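You operate a simulated robot arm through the tools that you are given. There is no shell and no other tool. Be economical: measure what you need, move in short steps, check, and stop when the job is done.

You are at the controls of a simulated two-armed robot. One attempt, no reset.

TASK
Try the pull-cord switch: trip its arm, set it again and turn the reset knob home.
Fine: hold the switch for each move; the tried switch goes to the ready bay.

Only the result counts: the job must be done as asked and must still hold three seconds after the hand-in. Knocking over, shifting, dropping, spilling or breaking anything else fails it.

THE ROBOT
Two 7-joint arms with two-finger parallel grippers on one trunk, on a base that drives. Base frame: it is fixed to the floor where the robot stands at the start and does not move with it; the origin is under the middle of the robot, x ahead of it, y to its left, z up; the surface under the hand at the start is at about z = 780. Readings come in mm, rad, newtons and seconds.
The left shoulder is at the start at [70, 163, 1120], the right one opposite. With the tool pointing down near the work surface each hand reaches from about 380 to 880 mm from the robot's upright axis, wherever it stands, measured 20 degrees to its own side. Places, roughly: cable gland [900, 300, 1600]; cord arm [500, 100, 900]; ready bay [500, -400, 800]; reset knob [500, 200, 800]; terminal lid latch [900, 200, 1700]. Payload 3.43 kg a hand.
The tool frame of a hand sits at the grasp point between the pads (the TCP): z along the fingers, y along the line on which they close. The tips reach 34 mm beyond it. The gripper opens to 128 mm. The fingers are 24 mm wide and 12 mm thick; the gripper's body (48 by 130 mm) begins 96 mm behind the TCP.
Orientation is that of the tool frame in the base frame, as [roll, pitch, yaw] about the fixed x, y, z axes, in that order (R = Rz(yaw) Ry(pitch) Rx(roll)). With the fingers straight down and closing along the base's y, the tool's x points along the base's -x, its y along +y and its z along -z.

THE INTERFACE
- The arms move only by the tool nudge_tool. It takes "left_series", "right_series" or both (then of equal length, played together; a hand with none holds still); each is a list of rows, each an object (a shift or turn left out is 0, a gripper value left out holds the last) with "slide": the shift along the base's x, y, z in mm, a list of three; "rot": the turn, a rotation vector about the base's x, y, z in rad, a list of three; "grip": the gripper command, from -1 (fully open) to 1 (shut), values between in proportion. In form: [{"slide": [tx, ty, tz], "rot": [wx, wy, wz], "grip": grip}, ...]. A call has 1 to 12 rows; each row shifts and turns the commanded pose from where the row before left it. Rows are played at 5 a second. More than 50 mm and 0.15 rad between two rows, or a gripper value outside its range, and nothing of the call is played. Where a pose cannot be reached the arm comes as near as it can. A force on the tool above 40 N (or 10 N above the force at the start of the call, whichever is more), or a blocked arm, ends the call early, and 0.2 s more pass. Each finger travels about 153 mm/s and halts on what it meets, pressing with about 38 N; the grip force reading is that of the motor and also rises with nothing between the fingers. The clock runs only during rows and for 0.2 s after the last one: add rows that do not move to give the fingers time. The reply holds the time, the measured pose of the TCP, the force on the tool along the base axes, the opening and the grip force, in the units named above and with some noise, with the torque about the TCP (base axes, N m) and any sound that the robot's microphone picked up, and new pictures: "show" is both (left out), scene, wrist or none (wrist: the cameras of the hands that moved).
- Cameras (640 x 400 px; columns grow to the right, rows downward): "scene" is now at [122.3, 4.9, 1347.4]; the picture's right is [-0.17, -0.99, 0.00], its down [-0.61, 0.11, -0.78] and it looks along [0.77, -0.13, -0.62] (base axes); focal length 266 px, centre (320, 200). "left" rides on the left gripper at [76, 11, -160] in its tool frame; the picture's right is [-0.15, 0.99, 0.00], its down [-0.88, -0.13, -0.46] and it looks along [-0.45, -0.07, 0.89] (tool axes); focal length 234 px, centre (320, 200). "right" rides on the right gripper at [76, -11, -160] in its tool frame; the picture's right is [0.15, 0.99, 0.00], its down [-0.88, 0.13, -0.46] and it looks along [-0.45, 0.07, 0.89] (tool axes); focal length 234 px, centre (320, 200). There is no depth. A picture from a camera that has moved, and an enlarged one, comes with that camera's place and axes in the base frame and with its lens. The place of the scene camera against the robot may be out by one fixed shift of up to 25 mm in any direction.
- slide_trunk(by): slides the trunk up (or, below 0, down) by that many mm; the arms and the scene camera ride with it, the base frame stays. It gives what a move gives, with no picture.
- roll_base(legs): drives the robot by 1 to 6 legs, each [ahead, left, turn to the left] in mm, mm and rad, along the robot's own axes; the way and the turn of a leg run together, so that a leg with both is an arc; at most 1500 mm and 3.142 rad a leg. The arms and the cameras ride along, it lands a little off, and it stops where it bumps. It gives what a move gives, and a new picture of the scene camera.
- turn_head(pan, tilt): turns the head with the scene camera to pan (to the left, within 1.501 rad either way) and tilt (down, from -0.506 to 1.204), counted from straight ahead of the robot. It gives what a move gives, and a new picture of the scene camera.
- inspect(camera, box): a new picture of the part [left, top, right, bottom] of that camera's present view, enlarged. No time passes.
- hand_in(): hands the job in; it is judged then, once.

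Go step by step. Nothing tells you exact positions but the pictures and the camera data: compare them with the known pose of the tool, close in by small moves and look again before you grip or let go. The budget is 120 turns and 260 pictures, counting those below and the enlarged ones. Unless the task says otherwise, let go and move clear before handing in, and close with one line.

The tools are called as a command line: name --argument value ..., lists and objects as JSON in quotes. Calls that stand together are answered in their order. nudge_tool: Moves the arms, as the interface text tells. Its arguments: {"type":"object","properties":{"left_series":{"type":"array","items":{"type":"object","properties":{"slide":{"type":"array","items":{"type":"number"}},"rot":{"type":"array","items":{"type":"number"}},"grip":{"type":"number"}}}},"right_series":{"type":"array","items":{"type":"object","properties":{"slide":{"type":"array","items":{"type":"number"}},"rot":{"type":"array","items":{"type":"number"}},"grip":{"type":"number"}}}},"show":{"type":"string","enum":["both","scene","wrist","none"]}},"required":[]} The other tools are called the same way: slide_trunk (by) slides the trunk up or down; roll_base (legs) drives the base; turn_head (pan, tilt) turns the head that bears the scene camera; inspect (camera, box) takes an enlarged picture of a part of a camera's view; hand_in () hands the job in.

At the start:

```text
time_s: 0.0
left_eef_pos: [617.0, 170.5, 1114.6]
left_orientation: [-3.141, -0.001, -3.141]
left_wrist_force: [0.3, 0.3, 0.0]
left_torque: [-0.03, -0.04, -0.01]
left_grip_width: 128.1
left_gripper_force: 0.1
right_eef_pos: [447.6, -266.1, 1106.7]
right_orientation: [-3.14, 0.001, 3.141]
right_wrist_force: [0.9, -0.1, -0.4]
right_torque: [-0.03, 0.0, 0.01]
right_grip_width: 128.0
right_gripper_force: 0.0
trunk travel left (down, up): [-600.0, 340.0]
robot x, y, heading: [-2.0, -3.0, -0.001]
head pan, tilt: [-0.173, 0.668]
```

scene: 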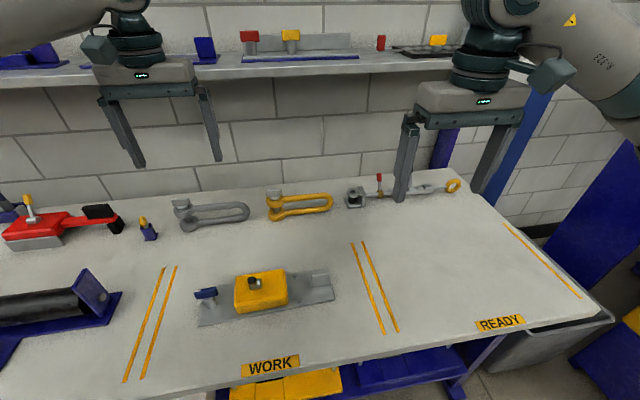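
right: 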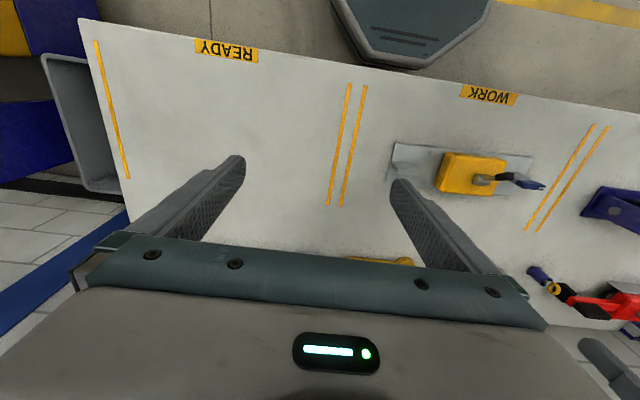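
left: 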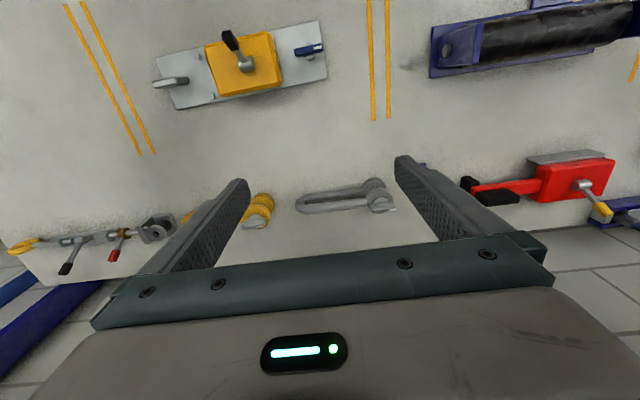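

I see a yellow-boxed switch on a grey plate in the WORK area, and the READY bay to its right. I'll look closer at the switch from each camera first.

inspect --camera "scene" --box '[180, 250, 350, 356]'

inspect --camera "left" --box '[140, 10, 340, 135]'

inspect --camera "right" --box '[370, 110, 570, 235]'

inspect --camera "scene" --box '[0, 0, 640, 400]'

```text
3.76 times, centred on (265, 303) of scene
camera zoom: at [122.3, 4.9, 1347.4], right [-0.17, -0.99, 0.0], down [-0.61, 0.11, -0.78], along [0.77, -0.13, -0.62], focal length 1001 px, centre (527, -188)
```

zoom: 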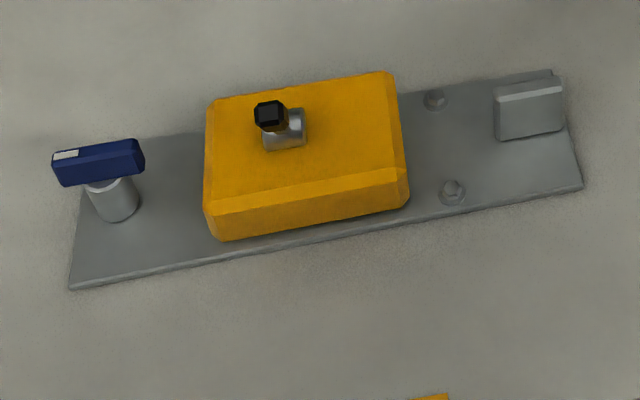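

```text
3.20 times, centred on (240, 72) of left
camera zoom: at [540.8, 180.1, 1275.4], right [0.15, 0.99, 0.0], down [0.88, -0.13, 0.46], along [0.45, -0.07, -0.89], focal length 749 px, centre (576, 608)
```

zoom: 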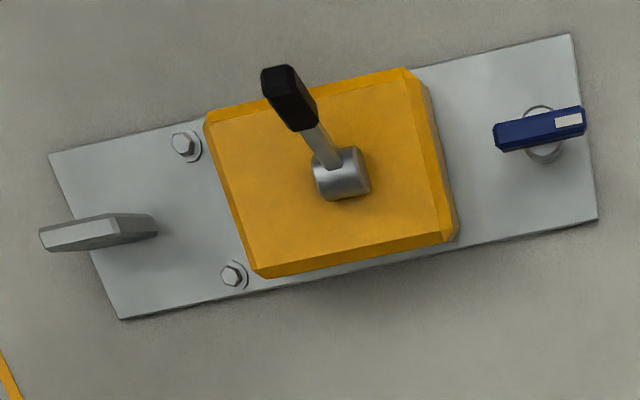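

```text
3.20 times, centred on (470, 172) of right
camera zoom: at [371.7, -277.0, 1267.0], right [-0.15, 0.99, 0.0], down [0.88, 0.13, 0.46], along [0.45, 0.07, -0.89], focal length 749 px, centre (-160, 288)
```

zoom: 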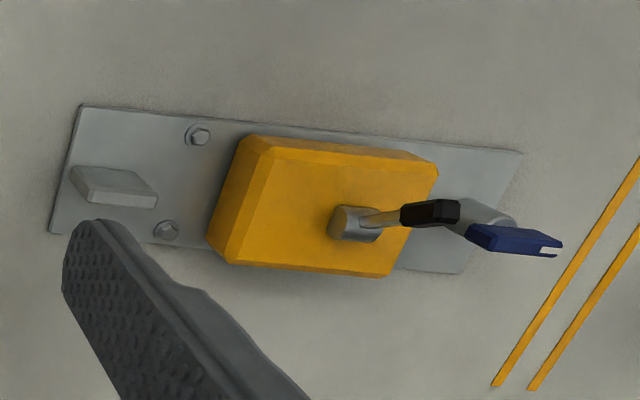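

```text
1.00 times, centred on (320, 200) of scene (not enlarged: the box is as wide or as high as the picture)
camera zoom: at [122.3, 4.9, 1347.4], right [-0.17, -0.99, 0.0], down [-0.61, 0.11, -0.78], along [0.77, -0.13, -0.62], focal length 266 px, centre (320, 200)
```

zoom: 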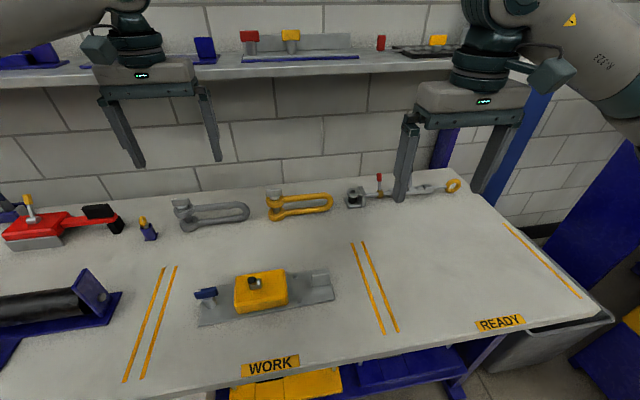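

The switch plate lies about 297 x 90 mm, long axis almost along y, centred near (501, 41). The cord lever tip is near (467, 65, 899), the reset knob near (494, 168, 839) and a grey holding lug near (504, -81). I'll bring the right hand over the lug, turned 90° to close along x.

nudge_tool --right_series '[{"slide": [5.1, 16.8, -12], "rot": [0, 0, 0.1428]}, {"slide": [5.1, 16.8, -12], "rot": [0, 0, 0.1428]}, {"slide": [5.1, 16.8, -12], "rot": [0, 0, 0.1428]}, {"slide": [5.1, 16.8, -12], "rot": [0, 0, 0.1428]}, {"slide": [5.1, 16.8, -12], "rot": [0, 0, 0.1428]}, {"slide": [5.1, 16.8, -12], "rot": [0, 0, 0.1428]}, {"slide": [5.1, 16.8, -12], "rot": [0, 0, 0.1428]}, {"slide": [5.1, 16.8, -12], "rot": [0, 0, 0.1428]}, {"slide": [5.1, 16.8, -12], "rot": [0, 0, 0.1428]}, {"slide": [5.1, 16.8, -12], "rot": [0, 0, 0.1428]}, {"slide": [5.1, 16.8, -12], "rot": [0, 0, 0.1428]}, {}]' --show "both"

```text
time_s: 2.6
left_eef_pos: [617.0, 170.7, 1114.6]
left_orientation: [-3.141, -0.001, -3.14]
left_wrist_force: [0.3, 0.4, 0.0]
left_torque: [-0.02, 0.02, 0.01]
left_grip_width: 128.2
left_gripper_force: 0.2
right_eef_pos: [491.1, -91.1, 985.7]
right_orientation: [3.139, -0.001, -1.673]
right_wrist_force: [-0.1, -0.2, 0.8]
right_torque: [0.0, 0.01, 0.0]
right_grip_width: 128.1
right_gripper_force: 0.0
right hand out of reach, approached as far as the arm can: row 11
trunk travel left (down, up): [-600.0, 340.0]
robot x, y, heading: [-0.8, -1.5, -0.003]
head pan, tilt: [-0.173, 0.668]
camera scene: at [122.6, 5.0, 1347.3], right [-0.17, -0.99, 0.0], down [-0.61, 0.11, -0.78], along [0.77, -0.13, -0.62], focal length 266 px, centre (320, 200)
camera right: at [495.0, -167.6, 1145.4], right [-1.0, -0.05, 0.0], down [-0.04, 0.89, 0.46], along [-0.02, 0.46, -0.89], focal length 234 px, centre (320, 200)
```

scene: 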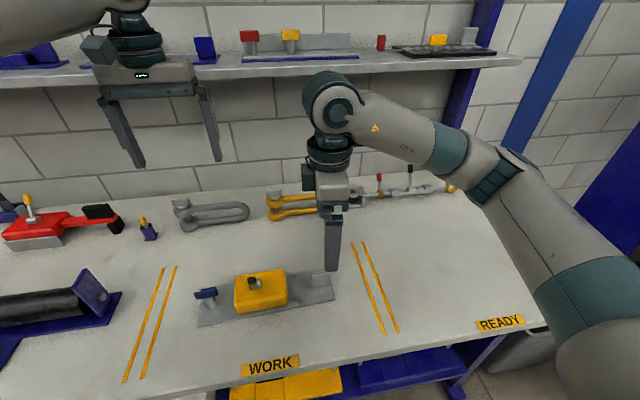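
right: 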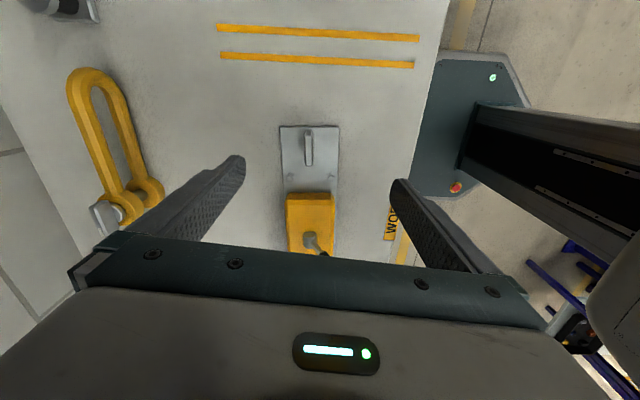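

The lug shows between the fingers, at about (508, -81). The yaw is still about 0.13 rad short, so I'll look closely at it.

inspect --camera "right" --box '[230, 110, 390, 260]'

inspect --camera "scene" --box '[180, 250, 350, 356]'

```text
2.67 times, centred on (310, 185) of right
camera zoom: at [495.0, -167.6, 1145.4], right [-1.0, -0.05, 0.0], down [-0.04, 0.89, 0.46], along [-0.02, 0.46, -0.89], focal length 624 px, centre (347, 240)
```

zoom: 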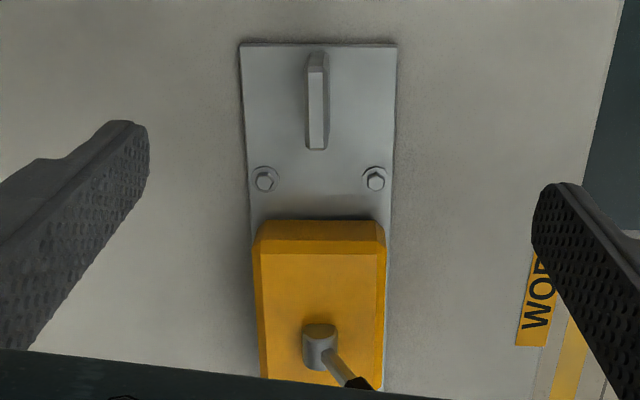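

```text
3.76 times, centred on (265, 303) of scene
camera zoom: at [122.6, 5.0, 1347.3], right [-0.17, -0.99, 0.0], down [-0.61, 0.11, -0.78], along [0.77, -0.13, -0.62], focal length 1001 px, centre (527, -188)
```

zoom: 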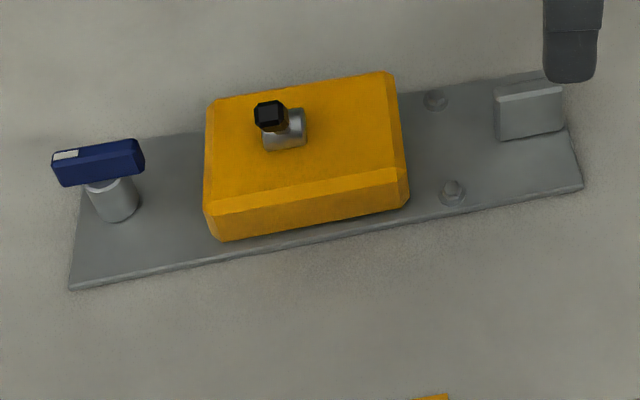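

The lug is about 9 mm thick and 45 mm long, lined up with the plate. I'll lower the hand to clear the singular reach and retry the last bit of yaw.

nudge_tool --right_series '[{"slide": [3, 5, -25], "rot": [0, 0, 0]}, {"slide": [3, 5, -25], "rot": [0, 0, 0.03]}, {"slide": [0, 0, -20], "rot": [0, 0, 0.04]}, {"slide": [0, 0, 0], "rot": [0, 0, 0.04]}, {}]' --show "wrist"

```text
time_s: 3.8
left_eef_pos: [616.5, 170.3, 1115.4]
left_orientation: [3.141, 0.002, -3.14]
left_wrist_force: [-0.2, 0.0, -0.4]
left_torque: [-0.02, 0.0, -0.02]
left_grip_width: 127.9
left_gripper_force: 0.1
right_eef_pos: [487.8, -87.4, 956.4]
right_orientation: [3.138, 0.003, -1.669]
right_wrist_force: [-0.6, 0.3, 0.2]
right_torque: [0.0, 0.0, -0.01]
right_grip_width: 127.8
right_gripper_force: 0.0
right hand out of reach, approached as far as the arm can: row 2, 3
trunk travel left (down, up): [-600.0, 340.0]
robot x, y, heading: [-0.8, 0.9, 0.002]
head pan, tilt: [-0.173, 0.668]
camera right: at [491.4, -163.6, 1115.9], right [-1.0, -0.05, 0.0], down [-0.04, 0.89, 0.46], along [-0.02, 0.46, -0.89], focal length 234 px, centre (320, 200)
```

right: 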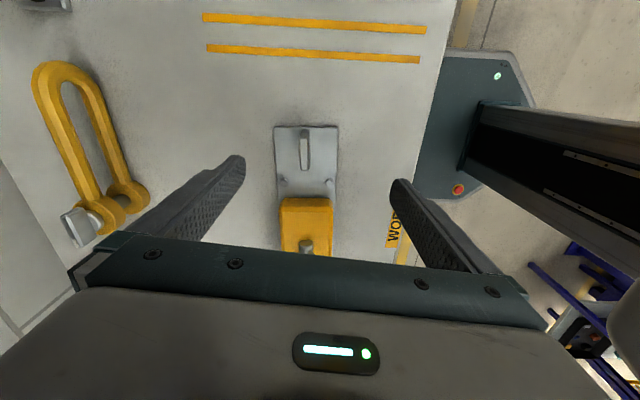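

The right wrist is at a joint limit here. I'll back the hand off and up, then turn the base left a little so the wrist gets room.

nudge_tool --right_series '[{"slide": [0, -30, 30], "rot": [0, 0, -0.05]}, {"slide": [0, -40, 30]}, {"slide": [0, -40, 20]}, {}]' --show "none"

roll_base --legs '[[0, 0, 0.28]]'

```text
time_s: 4.8
left_eef_pos: [616.9, 170.6, 1114.5]
left_orientation: [-3.141, -0.001, -3.139]
left_wrist_force: [0.0, -0.5, -0.1]
left_torque: [0.02, 0.01, 0.0]
left_grip_width: 128.0
left_gripper_force: 0.1
right_eef_pos: [461.1, -164.0, 1036.1]
right_orientation: [3.139, 0.002, -1.683]
right_wrist_force: [0.2, 0.1, -0.9]
right_torque: [0.07, 0.01, 0.01]
right_grip_width: 127.9
right_gripper_force: 0.1
right hand out of reach, approached as far as the arm can: row 1, 2, 3
trunk travel left (down, up): [-600.0, 340.0]
robot x, y, heading: [-0.7, -2.9, -0.001]
head pan, tilt: [-0.173, 0.668]
```

```text
time_s: 6.1
left_eef_pos: [544.4, 337.3, 1114.9]
left_orientation: [-3.141, 0.0, -2.856]
left_wrist_force: [1.1, -0.5, -0.3]
left_torque: [-0.05, -0.01, -0.01]
left_grip_width: 128.0
left_gripper_force: 0.1
right_eef_pos: [490.2, -29.4, 1036.5]
right_orientation: [3.138, 0.0, -1.4]
right_wrist_force: [-0.3, 0.9, -0.1]
right_torque: [-0.01, -0.01, 0.04]
right_grip_width: 127.7
right_gripper_force: 0.0
trunk travel left (down, up): [-600.0, 340.0]
robot x, y, heading: [2.0, 0.0, 0.286]
head pan, tilt: [-0.173, 0.668]
camera scene: at [120.9, 43.5, 1347.4], right [0.11, -0.99, 0.0], down [-0.62, -0.07, -0.78], along [0.78, 0.09, -0.62], focal length 266 px, centre (320, 200)
```

scene: 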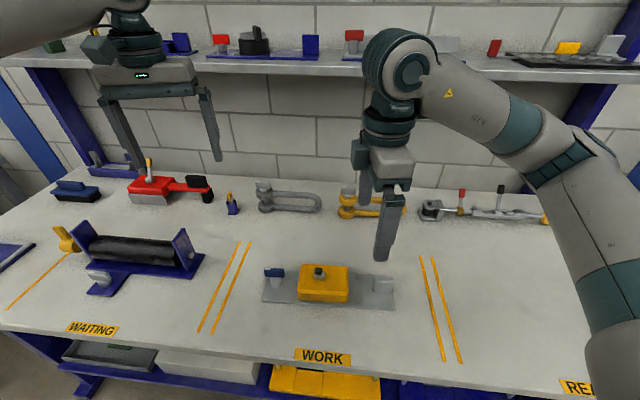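

Now the right hand is at yaw -1.40. I'll set it to about -1.51 over the lug.

nudge_tool --right_series '[{"slide": [6, -18, -15], "rot": [0, 0, -0.04]}, {"slide": [6, -18, -15], "rot": [0, 0, -0.04]}, {"slide": [6, -16, -20], "rot": [0, 0, -0.034]}, {}]' --show "wrist"

```text
time_s: 7.1
left_eef_pos: [543.3, 336.9, 1115.0]
left_orientation: [-3.141, 0.001, -2.858]
left_wrist_force: [0.9, 0.1, -0.2]
left_torque: [-0.01, -0.02, 0.0]
left_grip_width: 127.9
left_gripper_force: 0.1
right_eef_pos: [501.3, -78.6, 986.2]
right_orientation: [3.14, -0.001, -1.517]
right_wrist_force: [0.9, 0.5, -0.1]
right_torque: [0.0, 0.01, 0.03]
right_grip_width: 127.9
right_gripper_force: 0.0
right hand out of reach, approached as far as the arm can: row 3
trunk travel left (down, up): [-600.0, 340.0]
robot x, y, heading: [-2.9, 1.9, 0.283]
head pan, tilt: [-0.173, 0.668]
camera right: at [516.4, -153.4, 1145.7], right [-0.98, -0.2, 0.0], down [-0.18, 0.87, 0.46], along [-0.09, 0.45, -0.89], focal length 234 px, centre (320, 200)
```

right: 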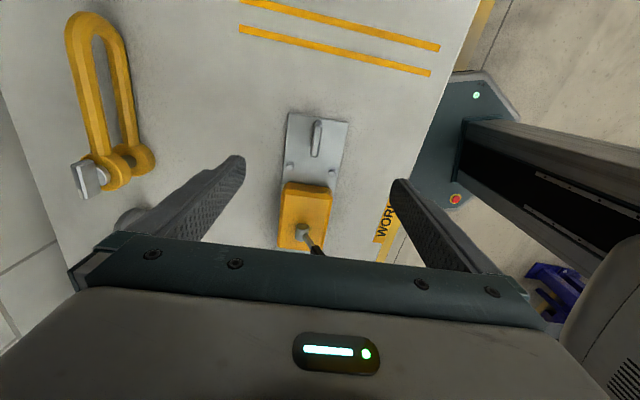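

The hand is at the wrist limit again just short of the lug. I'll turn the base another bit to the left.

roll_base --legs '[[0, 0, 0.2]]'

nudge_tool --right_series '[{"slide": [2, -25, 0], "rot": [0, 0, -0.05]}, {"slide": [2, -25, 0], "rot": [0, 0, -0.05]}, {"slide": [2, -25, -10], "rot": [0, 0, -0.05]}, {"slide": [0, -25, -10], "rot": [0, 0, -0.05]}, {}]' --show "wrist"

```text
time_s: 8.3
left_eef_pos: [465.2, 439.3, 1115.5]
left_orientation: [3.141, 0.002, -2.655]
left_wrist_force: [0.2, 0.2, 0.0]
left_torque: [-0.01, -0.01, -0.03]
left_grip_width: 127.9
left_gripper_force: 0.1
right_eef_pos: [505.8, 22.9, 986.1]
right_orientation: [3.14, -0.001, -1.315]
right_wrist_force: [0.3, -0.4, 0.4]
right_torque: [-0.03, -0.02, 0.01]
right_grip_width: 127.9
right_gripper_force: 0.0
trunk travel left (down, up): [-600.0, 340.0]
robot x, y, heading: [2.7, 0.6, 0.481]
head pan, tilt: [-0.173, 0.668]
camera scene: at [113.5, 69.9, 1347.4], right [0.31, -0.95, 0.0], down [-0.59, -0.19, -0.78], along [0.75, 0.24, -0.62], focal length 266 px, centre (320, 200)
```

scene: 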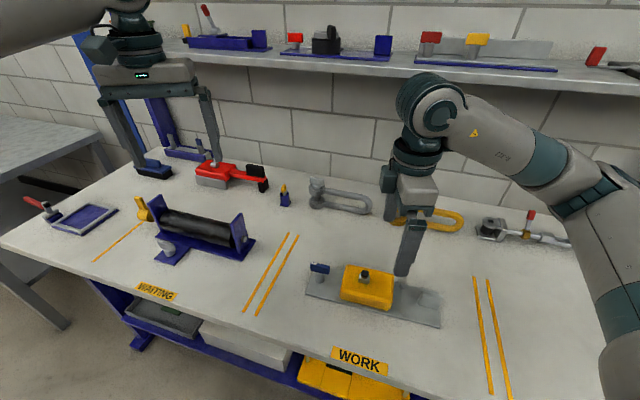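

```text
time_s: 9.5
left_eef_pos: [465.7, 439.6, 1114.5]
left_orientation: [3.141, 0.0, -2.654]
left_wrist_force: [0.1, 0.4, -0.1]
left_torque: [0.0, -0.02, 0.03]
left_grip_width: 128.1
left_gripper_force: 0.0
right_eef_pos: [510.6, -77.5, 965.6]
right_orientation: [3.141, 0.0, -1.517]
right_wrist_force: [-0.7, -0.6, -0.2]
right_torque: [0.0, -0.01, 0.0]
right_grip_width: 127.9
right_gripper_force: 0.0
trunk travel left (down, up): [-600.0, 340.0]
robot x, y, heading: [0.5, -0.1, 0.486]
head pan, tilt: [-0.173, 0.668]
camera right: at [526.7, -151.8, 1125.9], right [-0.98, -0.2, 0.0], down [-0.18, 0.87, 0.46], along [-0.09, 0.45, -0.89], focal length 234 px, centre (320, 200)
```

right: 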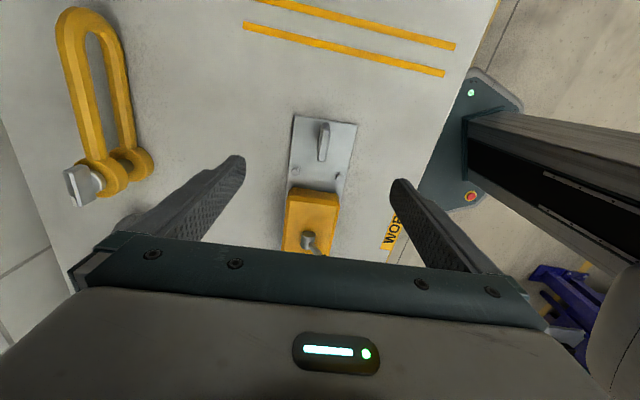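

The yaw is reached and I'm centred over the lug (x≈509, y≈-80). I'll descend with the fingers partly closed and stop above the plate.

nudge_tool --right_series '[{"slide": [-1, -2, -30], "grip": 0.2}, {"slide": [0, 0, -30]}, {"slide": [0, 0, -25]}, {"slide": [0, 0, -20]}, {}]' --show "both"

```text
time_s: 10.7
left_eef_pos: [466.0, 437.9, 1114.6]
left_orientation: [3.141, 0.0, -2.657]
left_wrist_force: [0.2, -0.7, -0.5]
left_torque: [0.01, 0.05, -0.01]
left_grip_width: 127.9
left_gripper_force: 0.0
right_eef_pos: [505.9, -67.4, 890.1]
right_orientation: [-3.137, -0.003, -1.496]
right_wrist_force: [-0.2, 1.0, 0.4]
right_torque: [-0.01, 0.04, -0.03]
right_grip_width: 50.9
right_gripper_force: 0.2
right hand out of reach, approached as far as the arm can: row 2, 3, 4
trunk travel left (down, up): [-600.0, 340.0]
robot x, y, heading: [1.3, 3.8, 0.484]
head pan, tilt: [-0.173, 0.668]
camera scene: at [114.2, 69.4, 1347.3], right [0.31, -0.95, 0.0], down [-0.59, -0.19, -0.78], along [0.75, 0.24, -0.62], focal length 266 px, centre (320, 200)
camera right: at [521.1, -141.1, 1050.1], right [-0.98, -0.22, 0.0], down [-0.2, 0.87, 0.45], along [-0.1, 0.44, -0.89], focal length 234 px, centre (320, 200)
```

scene: 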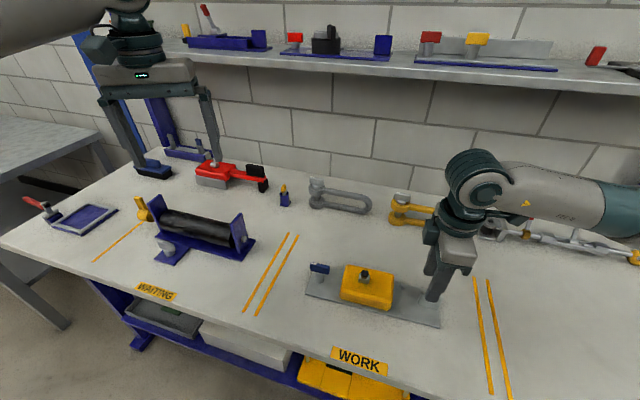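
right: 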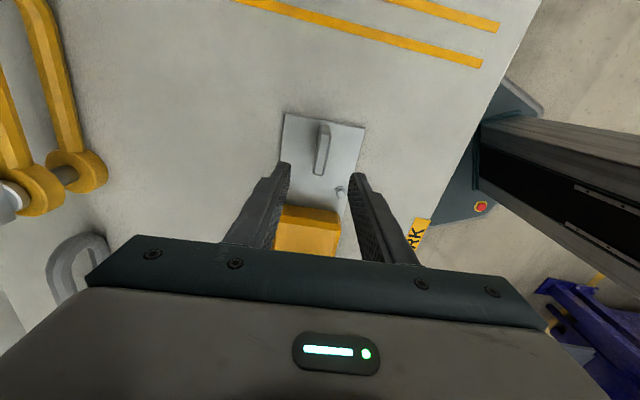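

The lower the hand goes, the tighter the wrist gets, because the forearm is nearly level. I'll raise the trunk for a steeper arm and try again.

slide_trunk --by 150

nudge_tool --right_series '[{"slide": [1, -4, -40], "rot": [0, 0, -0.01]}, {"slide": [1, -4, -40], "rot": [0, 0, -0.01]}, {"slide": [1, -4, -40]}, {"slide": [0, 0, -30]}, {}]' --show "both"

```text
time_s: 12.4
left_eef_pos: [465.6, 438.6, 1263.7]
left_orientation: [3.141, -0.001, -2.657]
left_wrist_force: [0.1, 0.8, -0.5]
left_torque: [-0.01, -0.01, 0.01]
left_grip_width: 127.9
left_gripper_force: 0.1
right_eef_pos: [505.1, -67.0, 1040.9]
right_orientation: [-3.138, -0.003, -1.496]
right_wrist_force: [0.7, 0.0, -0.2]
right_torque: [0.03, -0.03, -0.02]
right_grip_width: 51.6
right_gripper_force: 0.0
trunk travel left (down, up): [-750.0, 190.0]
robot x, y, heading: [-7.0, 0.1, 0.481]
head pan, tilt: [-0.173, 0.668]
```

```text
time_s: 13.6
left_eef_pos: [466.1, 438.2, 1264.5]
left_orientation: [-3.141, 0.0, -2.656]
left_wrist_force: [0.8, -0.1, -0.1]
left_torque: [0.0, 0.02, -0.02]
left_grip_width: 127.8
left_gripper_force: 0.1
right_eef_pos: [507.9, -79.7, 890.7]
right_orientation: [-3.139, -0.003, -1.517]
right_wrist_force: [0.1, 0.0, -0.6]
right_torque: [-0.03, 0.0, -0.02]
right_grip_width: 51.0
right_gripper_force: 0.0
trunk travel left (down, up): [-750.0, 190.0]
robot x, y, heading: [-0.4, -3.5, 0.486]
head pan, tilt: [-0.173, 0.668]
camera scene: at [113.6, 69.4, 1497.4], right [0.31, -0.95, 0.0], down [-0.59, -0.19, -0.78], along [0.75, 0.24, -0.62], focal length 266 px, centre (320, 200)
camera right: at [522.1, -152.7, 1049.9], right [-0.98, -0.2, 0.0], down [-0.18, 0.87, 0.45], along [-0.09, 0.44, -0.89], focal length 234 px, centre (320, 200)
```

scene: 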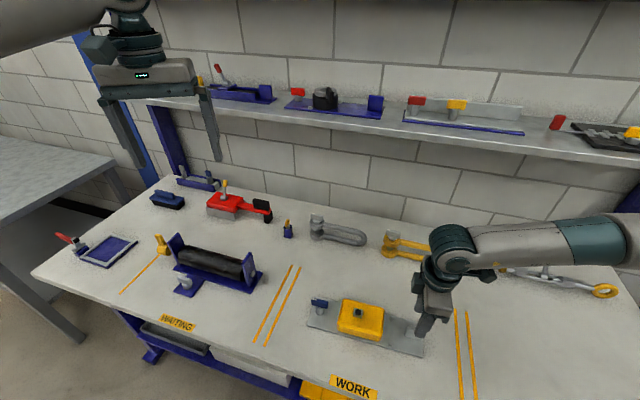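
right: 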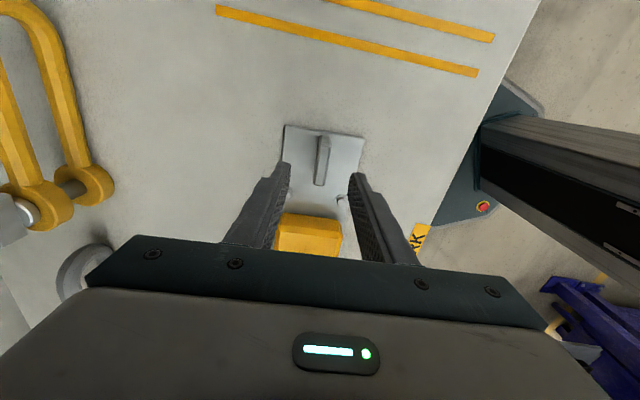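

Raising the trunk works: the hand is over the lug at the right yaw. I'll carry on down to just above the plate.

nudge_tool --right_series '[{"slide": [0, -1, -20]}, {"slide": [0, -1, -20]}, {"slide": [0, 0, -12]}, {}]' --show "both"

inspect --camera "right" --box '[240, 110, 400, 260]'

inspect --camera "scene" --box '[290, 250, 490, 375]'

```text
time_s: 14.6
left_eef_pos: [465.9, 437.5, 1264.7]
left_orientation: [3.141, 0.0, -2.656]
left_wrist_force: [0.3, 0.3, -0.5]
left_torque: [0.01, 0.0, -0.01]
left_grip_width: 127.9
left_gripper_force: 0.0
right_eef_pos: [508.9, -80.8, 836.8]
right_orientation: [-3.14, -0.003, -1.517]
right_wrist_force: [0.5, -0.5, 0.6]
right_torque: [0.03, 0.0, 0.01]
right_grip_width: 51.3
right_gripper_force: 0.2
trunk travel left (down, up): [-750.0, 190.0]
robot x, y, heading: [1.0, -0.5, 0.484]
head pan, tilt: [-0.173, 0.668]
camera scene: at [113.7, 69.4, 1497.4], right [0.31, -0.95, 0.0], down [-0.59, -0.19, -0.78], along [0.75, 0.24, -0.62], focal length 266 px, centre (320, 200)
camera right: at [523.2, -154.5, 997.3], right [-0.98, -0.2, 0.0], down [-0.18, 0.87, 0.45], along [-0.09, 0.44, -0.89], focal length 234 px, centre (320, 200)
```

scene: 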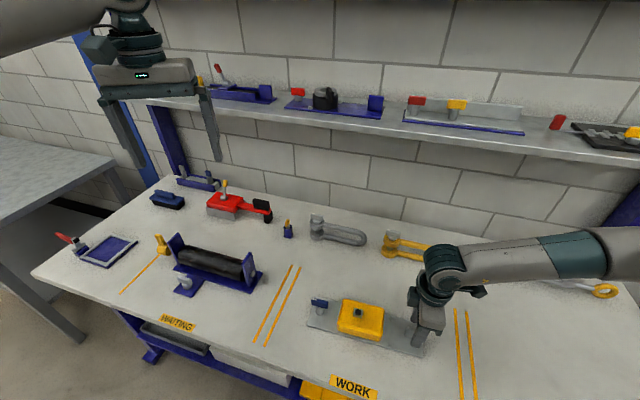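
right: 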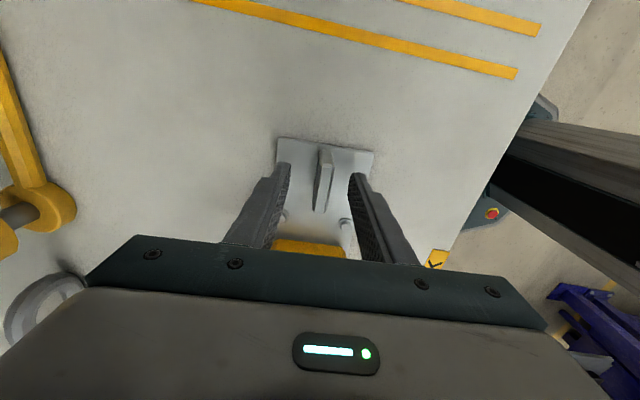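

```text
2.67 times, centred on (320, 185) of right
camera zoom: at [523.2, -154.5, 997.3], right [-0.98, -0.2, 0.0], down [-0.18, 0.87, 0.45], along [-0.09, 0.44, -0.89], focal length 624 px, centre (320, 240)
```

zoom: 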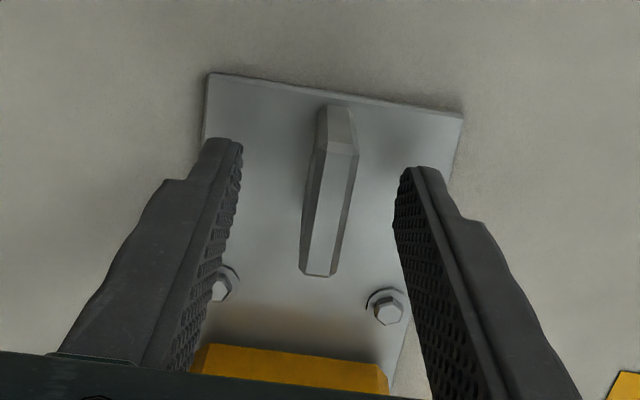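

```text
3.20 times, centred on (390, 312) of scene
camera zoom: at [113.7, 69.4, 1497.4], right [0.31, -0.95, 0.0], down [-0.59, -0.19, -0.78], along [0.75, 0.24, -0.62], focal length 851 px, centre (96, -160)
```

zoom: 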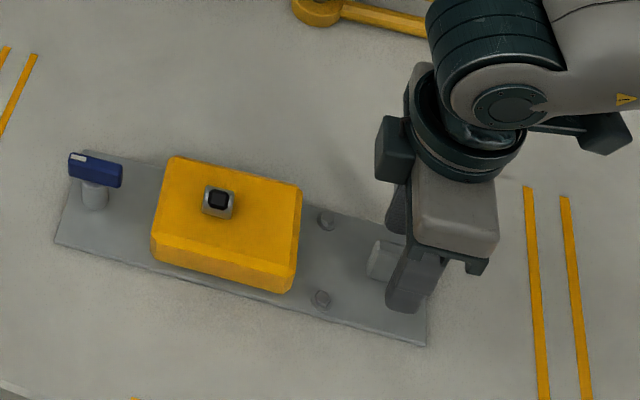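

The lug (top z≈830) sits between the fingers, centred on y -81. I'll shift 2 mm and close on it.

nudge_tool --right_series '[{"slide": [-2.5, 0, -4]}, {"grip": 0.6}, {"grip": 1}, {}, {}]' --show "wrist"

```text
time_s: 15.8
left_eef_pos: [467.0, 437.6, 1265.2]
left_orientation: [-3.141, 0.001, -2.655]
left_wrist_force: [-0.2, 0.6, -1.3]
left_torque: [0.02, 0.0, -0.02]
left_grip_width: 128.1
left_gripper_force: 0.1
right_eef_pos: [505.6, -80.6, 835.0]
right_orientation: [-3.138, -0.002, -1.516]
right_wrist_force: [0.7, 1.2, 0.5]
right_torque: [0.2, 0.22, -0.36]
right_grip_width: 11.8
right_gripper_force: 37.5
trunk travel left (down, up): [-750.0, 190.0]
robot x, y, heading: [0.5, -0.7, 0.485]
head pan, tilt: [-0.173, 0.668]
camera right: at [520.5, -154.4, 994.4], right [-0.98, -0.2, 0.0], down [-0.18, 0.87, 0.45], along [-0.09, 0.44, -0.89], focal length 234 px, centre (320, 200)
```

right: 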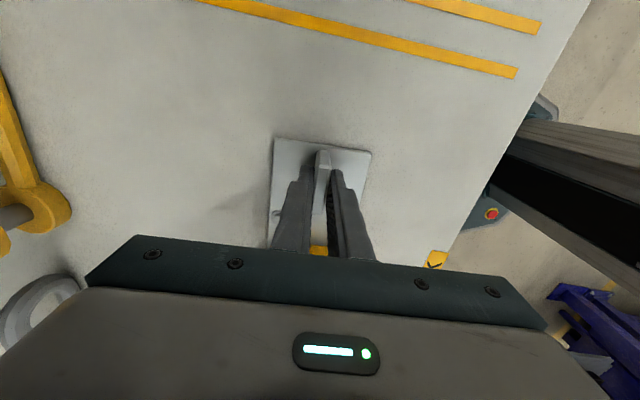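

The lug is held (11.8 mm, 37 N). I'll bring the left hand in towards the switch for a close look at the lever and knob.

nudge_tool --left_series '[{"slide": [2, -36, -27], "rot": [0, 0, -0.06]}, {"slide": [2, -36, -27], "rot": [0, 0, -0.06]}, {"slide": [2, -36, -27], "rot": [0, 0, -0.06]}, {"slide": [2, -36, -27], "rot": [0, 0, -0.06]}, {"slide": [2, -36, -27], "rot": [0, 0, -0.06]}, {"slide": [2, -36, -27], "rot": [0, 0, -0.06]}, {"slide": [2, -36, -27], "rot": [0, 0, -0.06]}, {"slide": [2, -30, -27], "rot": [0, 0, -0.06]}, {}]' --show "both"

inspect --camera "left" --box '[120, 0, 440, 200]'

```text
time_s: 17.8
left_eef_pos: [483.8, 156.9, 1051.9]
left_orientation: [3.14, 0.0, -3.136]
left_wrist_force: [0.6, 0.1, -0.6]
left_torque: [0.04, 0.02, -0.01]
left_grip_width: 128.1
left_gripper_force: 0.0
right_eef_pos: [506.0, -80.1, 835.1]
right_orientation: [-3.138, -0.003, -1.516]
right_wrist_force: [1.1, 1.3, 1.6]
right_torque: [-0.17, 0.26, -0.11]
right_grip_width: 11.7
right_gripper_force: 37.9
trunk travel left (down, up): [-750.0, 190.0]
robot x, y, heading: [-4.9, -2.4, 0.485]
head pan, tilt: [-0.173, 0.668]
camera scene: at [113.5, 69.6, 1497.4], right [0.31, -0.95, 0.0], down [-0.59, -0.19, -0.78], along [0.75, 0.24, -0.62], focal length 266 px, centre (320, 200)
camera left: at [407.0, 166.0, 1211.0], right [0.14, 0.99, 0.0], down [0.88, -0.13, 0.46], along [0.45, -0.06, -0.89], focal length 234 px, centre (320, 200)
```

scene: 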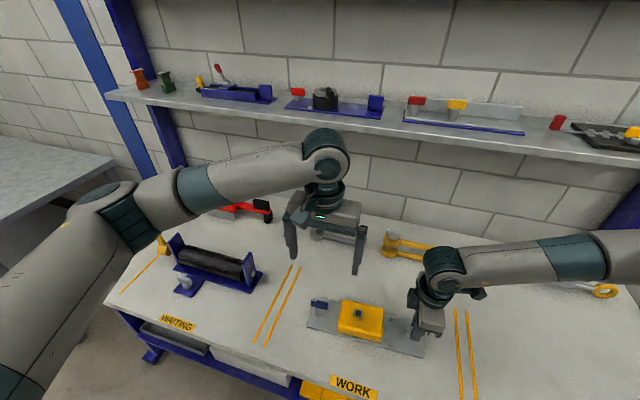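
left: 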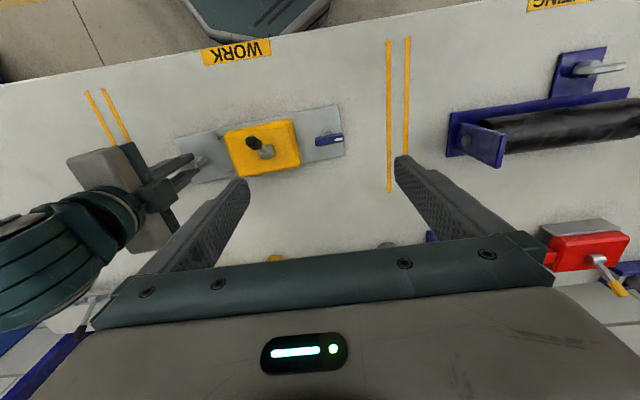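

```text
2.00 times, centred on (280, 100) of left
camera zoom: at [407.0, 166.0, 1211.0], right [0.14, 0.99, 0.0], down [0.88, -0.13, 0.46], along [0.45, -0.06, -0.89], focal length 468 px, centre (400, 400)
```

zoom: 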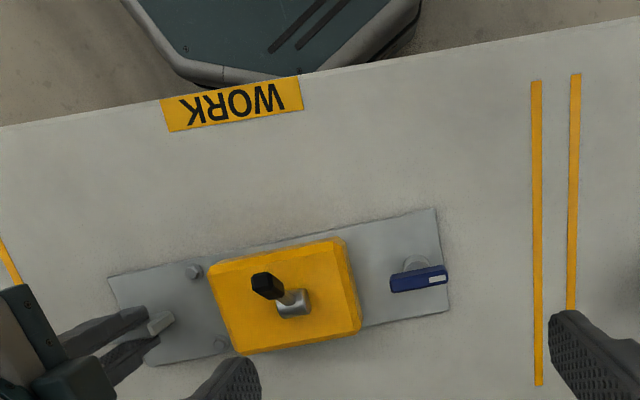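

The lever goes from its drum at about (497, 67, 837) to a tip at about (466, 66, 899), leaning towards the robot. I'll bring the left camera closer to look for markings at the knob and lever.

nudge_tool --left_series '[{"slide": [-5, 15, -40]}, {"slide": [-5, 15, -40]}, {"slide": [-5, 10, -30]}, {}]' --show "none"

inspect --camera "left" --box '[120, 60, 400, 235]'

```text
time_s: 18.8
left_eef_pos: [468.9, 196.2, 939.2]
left_orientation: [-3.141, -0.001, -3.135]
left_wrist_force: [0.0, -0.5, -0.1]
left_torque: [0.02, -0.05, -0.02]
left_grip_width: 128.0
left_gripper_force: 0.0
right_eef_pos: [506.4, -80.9, 834.2]
right_orientation: [-3.139, -0.005, -1.517]
right_wrist_force: [0.3, -0.7, 1.0]
right_torque: [-0.01, 0.27, -0.12]
right_grip_width: 11.5
right_gripper_force: 37.6
trunk travel left (down, up): [-750.0, 190.0]
robot x, y, heading: [-3.4, -2.6, 0.487]
head pan, tilt: [-0.173, 0.668]
```

```text
2.29 times, centred on (260, 148) of left
camera zoom: at [392.6, 205.8, 1099.4], right [0.14, 0.99, 0.0], down [0.88, -0.13, 0.46], along [0.45, -0.06, -0.89], focal length 535 px, centre (457, 320)
```

zoom: 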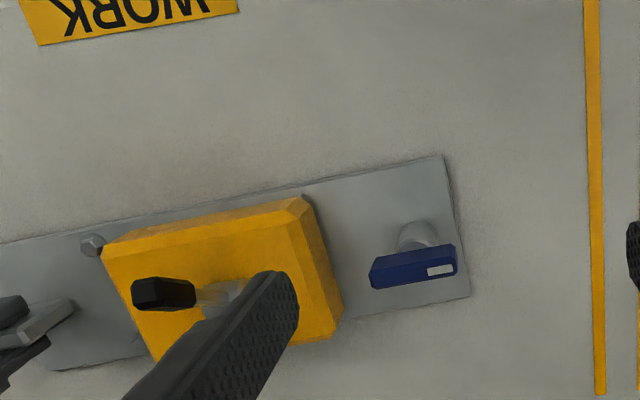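

There are no markings beyond the white tip on the knob; its axis is near (490, 170) and the bar is parallel to the plate. Next I'll take the left hand over the lever handle with the fingers part open.

nudge_tool --left_series '[{"slide": [0, -20, 25], "grip": 0.0}, {"slide": [2, -40, 0]}, {"slide": [2, -40, 0]}, {"slide": [0, -30, 0]}, {}]' --show "both"

inspect --camera "left" --box '[220, 100, 420, 225]'

```text
time_s: 20.0
left_eef_pos: [469.6, 65.2, 963.9]
left_orientation: [-3.141, 0.0, -3.135]
left_wrist_force: [-0.7, 0.4, 0.0]
left_torque: [-0.01, -0.03, 0.02]
left_grip_width: 64.0
left_gripper_force: 0.1
right_eef_pos: [505.2, -80.6, 834.6]
right_orientation: [-3.139, -0.004, -1.517]
right_wrist_force: [0.1, 0.7, 1.1]
right_torque: [-0.1, 0.26, -0.05]
right_grip_width: 11.8
right_gripper_force: 37.7
trunk travel left (down, up): [-750.0, 190.0]
robot x, y, heading: [-1.6, -0.9, 0.486]
head pan, tilt: [-0.173, 0.668]
camera scene: at [113.7, 69.5, 1497.4], right [0.31, -0.95, 0.0], down [-0.59, -0.19, -0.78], along [0.75, 0.24, -0.62], focal length 266 px, centre (320, 200)
camera left: at [393.9, 74.2, 1124.3], right [0.14, 0.99, 0.0], down [0.88, -0.13, 0.46], along [0.45, -0.06, -0.89], focal length 234 px, centre (320, 200)
```

scene: 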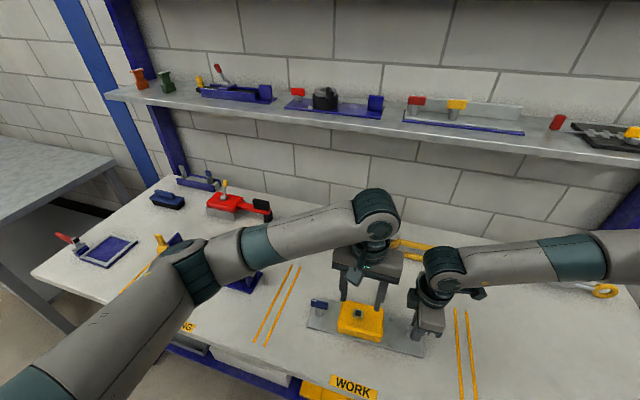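
left: 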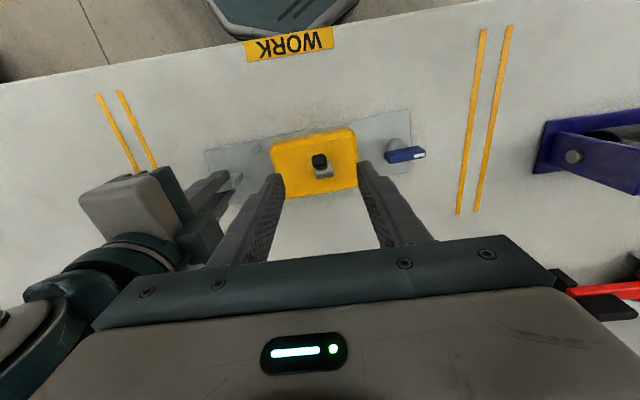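

```text
3.20 times, centred on (320, 162) of left
camera zoom: at [393.9, 74.2, 1124.3], right [0.14, 0.99, 0.0], down [0.88, -0.13, 0.46], along [0.45, -0.06, -0.89], focal length 749 px, centre (320, 320)
```

zoom: 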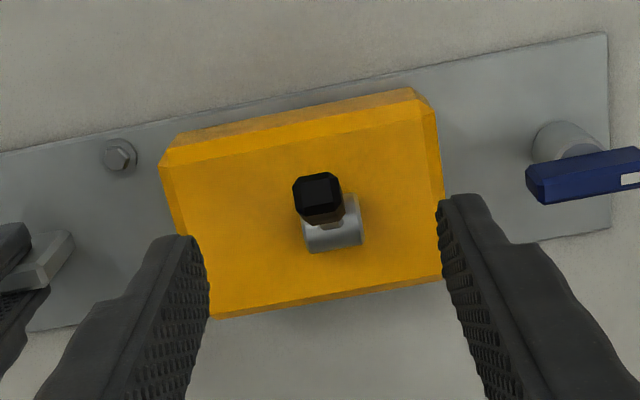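

The handle tip is right between the fingers. I'll lower to it and grip gently.

nudge_tool --left_series '[{"slide": [0, 0, -40]}, {"slide": [2, 0, -38]}, {}, {"grip": 0.6}, {"grip": 1}, {}, {}]' --show "both"

inspect --camera "left" --box '[220, 100, 420, 225]'

```text
time_s: 21.6
left_eef_pos: [472.4, 67.2, 884.8]
left_orientation: [-3.141, -0.002, -3.137]
left_wrist_force: [6.3, -15.7, -2.8]
left_torque: [1.02, -0.04, 0.94]
left_grip_width: 15.4
left_gripper_force: 38.4
right_eef_pos: [506.5, -80.2, 835.4]
right_orientation: [-3.139, -0.002, -1.515]
right_wrist_force: [-7.0, 15.8, 5.1]
right_torque: [-0.78, 0.13, -0.36]
right_grip_width: 12.1
right_gripper_force: 38.0
trunk travel left (down, up): [-750.0, 190.0]
robot x, y, heading: [0.4, -0.4, 0.485]
head pan, tilt: [-0.173, 0.668]
camera scene: at [113.9, 69.2, 1497.4], right [0.31, -0.95, 0.0], down [-0.59, -0.19, -0.78], along [0.75, 0.24, -0.62], focal length 266 px, centre (320, 200)
camera left: at [396.5, 75.5, 1045.8], right [0.14, 0.99, 0.0], down [0.88, -0.12, 0.46], along [0.45, -0.07, -0.89], focal length 234 px, centre (320, 200)
```

scene: 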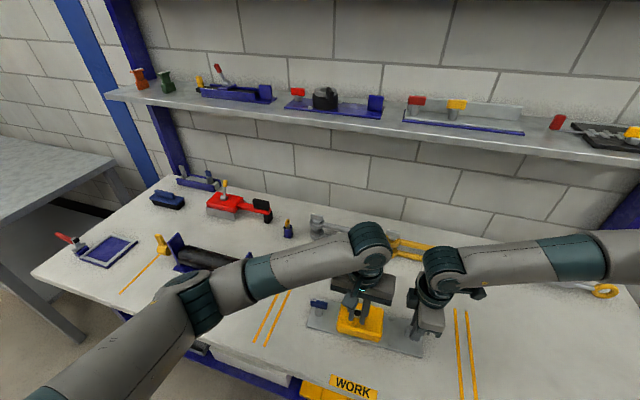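
left: 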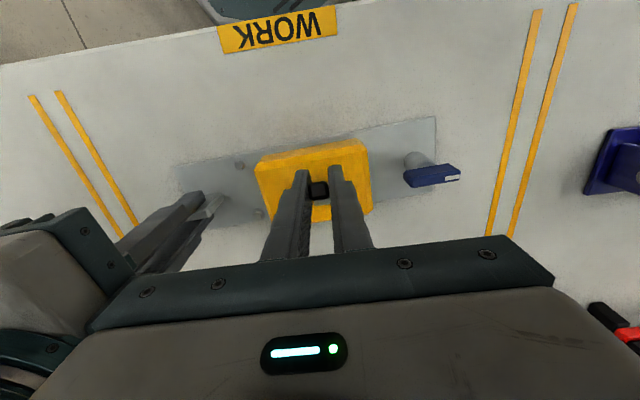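

```text
3.20 times, centred on (320, 162) of left
camera zoom: at [396.5, 75.5, 1045.8], right [0.14, 0.99, 0.0], down [0.88, -0.12, 0.46], along [0.45, -0.07, -0.89], focal length 749 px, centre (320, 320)
```

zoom: 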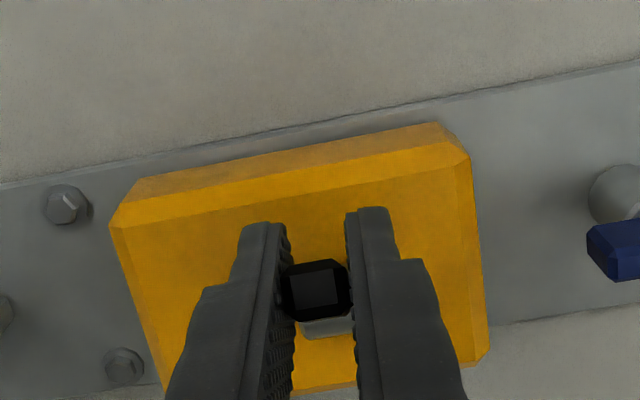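

The lever handle is gripped (15.4 mm), with some side load. I'll relieve it by turning the left hand slightly to match the plate's yaw.

nudge_tool --left_series '[{"slide": [0, 1, 0], "rot": [0, 0, 0.03]}, {}]' --show "none"

```text
time_s: 22.2
left_eef_pos: [473.1, 67.7, 887.1]
left_orientation: [-3.139, -0.001, -3.107]
left_wrist_force: [9.4, -25.1, -4.4]
left_torque: [0.86, -0.18, 0.74]
left_grip_width: 14.6
left_gripper_force: 38.0
right_eef_pos: [505.9, -79.1, 834.7]
right_orientation: [-3.139, 0.001, -1.516]
right_wrist_force: [-9.5, 23.7, 10.3]
right_torque: [-0.24, 0.17, -0.25]
right_grip_width: 11.9
right_gripper_force: 38.5
trunk travel left (down, up): [-750.0, 190.0]
robot x, y, heading: [0.2, -1.8, 0.486]
head pan, tilt: [-0.173, 0.668]
```

nudge_tool --left_series '[{"slide": [0, -2.5, 0], "rot": [0, 0, 0.03]}, {}]' --show "none"

```text
time_s: 22.8
left_eef_pos: [472.0, 63.9, 885.0]
left_orientation: [-3.141, 0.0, -3.076]
left_wrist_force: [1.3, -12.8, -0.4]
left_torque: [-0.59, 0.04, -0.52]
left_grip_width: 14.6
left_gripper_force: 37.8
right_eef_pos: [507.2, -80.2, 835.2]
right_orientation: [-3.137, -0.006, -1.517]
right_wrist_force: [-1.2, 14.8, 2.7]
right_torque: [1.26, 0.36, 0.16]
right_grip_width: 12.2
right_gripper_force: 37.8
trunk travel left (down, up): [-750.0, 190.0]
robot x, y, heading: [0.8, 0.4, 0.487]
head pan, tilt: [-0.173, 0.668]
```

The loads are lower now. I'll probe the lever by swinging it about 8° forward (+x) around its pivot.

nudge_tool --left_series '[{"slide": [3.5, -0.5, 1.7], "rot": [0, 0.07, 0]}, {"slide": [3.5, 0, 1.4], "rot": [0, 0.07, 0]}, {}]' --show "none"

```text
time_s: 23.6
left_eef_pos: [479.2, 65.2, 888.7]
left_orientation: [3.133, -0.139, -3.076]
left_wrist_force: [-1.0, -5.6, 1.4]
left_torque: [-1.45, -0.05, -0.5]
left_grip_width: 14.4
left_gripper_force: 38.2
right_eef_pos: [505.6, -80.8, 833.8]
right_orientation: [-3.138, -0.007, -1.516]
right_wrist_force: [1.1, 5.6, 2.1]
right_torque: [0.15, 0.32, 0.3]
right_grip_width: 11.5
right_gripper_force: 38.0
trunk travel left (down, up): [-750.0, 190.0]
robot x, y, heading: [-2.5, -1.4, 0.486]
head pan, tilt: [-0.173, 0.668]
```

It moves freely. I'll continue the swing through upright.

nudge_tool --left_series '[{"slide": [7.3, 0.3, 2.0], "rot": [-0.007, 0.14, 0]}, {"slide": [7.5, 0.3, 1.0], "rot": [-0.007, 0.14, 0]}, {"slide": [7.5, 0.3, -0.1], "rot": [-0.007, 0.14, 0]}, {}]' --show "wrist"

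```text
time_s: 24.6
left_eef_pos: [501.9, 65.2, 893.3]
left_orientation: [3.123, -0.56, -3.071]
left_wrist_force: [4.9, 8.7, -0.2]
left_torque: [-1.04, -0.51, 0.29]
left_grip_width: 14.6
left_gripper_force: 38.2
right_eef_pos: [504.2, -82.2, 834.3]
right_orientation: [-3.14, -0.006, -1.517]
right_wrist_force: [-5.6, -10.3, 10.2]
right_torque: [0.85, 0.45, 0.73]
right_grip_width: 11.8
right_gripper_force: 37.9
trunk travel left (down, up): [-750.0, 190.0]
robot x, y, heading: [4.5, 0.2, 0.489]
head pan, tilt: [-0.173, 0.668]
camera left: at [522.0, 73.3, 1069.2], right [0.06, 1.0, -0.06], down [0.99, -0.07, -0.08], along [-0.09, -0.06, -0.99], focal length 234 px, centre (320, 200)
```

left: 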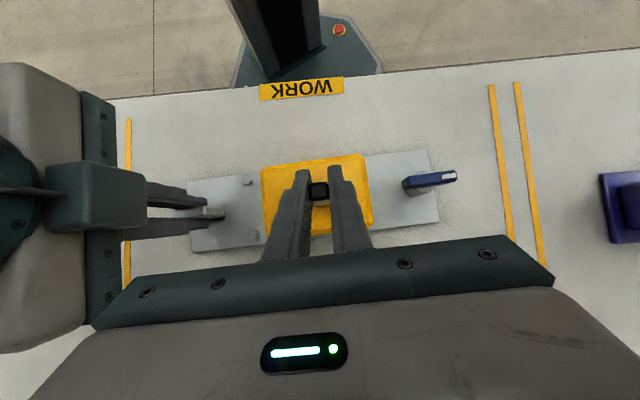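

The lever is just past upright with little force and no click. I'll continue forward.

nudge_tool --left_series '[{"slide": [7.5, 0.1, -1.1], "rot": [-0.007, 0.14, 0]}, {"slide": [7.2, 0.1, -2.2], "rot": [-0.007, 0.14, 0]}, {}]' --show "none"

```text
time_s: 25.3
left_eef_pos: [482.5, 73.5, 897.3]
left_orientation: [3.14, -0.808, -3.084]
left_wrist_force: [13.4, 0.7, -0.9]
left_torque: [-0.87, -0.95, 0.79]
left_grip_width: 16.1
left_gripper_force: 38.0
left hand out of reach, approached as far as the arm can: row 1, 2
right_eef_pos: [502.6, -72.8, 834.0]
right_orientation: [3.139, 0.013, -1.504]
right_wrist_force: [-12.0, 0.0, -4.2]
right_torque: [0.33, 0.07, 1.01]
right_grip_width: 15.1
right_gripper_force: 38.1
trunk travel left (down, up): [-750.0, 190.0]
robot x, y, heading: [-2.6, 0.5, 0.487]
head pan, tilt: [-0.173, 0.668]
stopped in row 3 (left hand): the force on the tool passed its limit at 44 N (the readings are from after the stop); the commanded pose is now the measured one
```

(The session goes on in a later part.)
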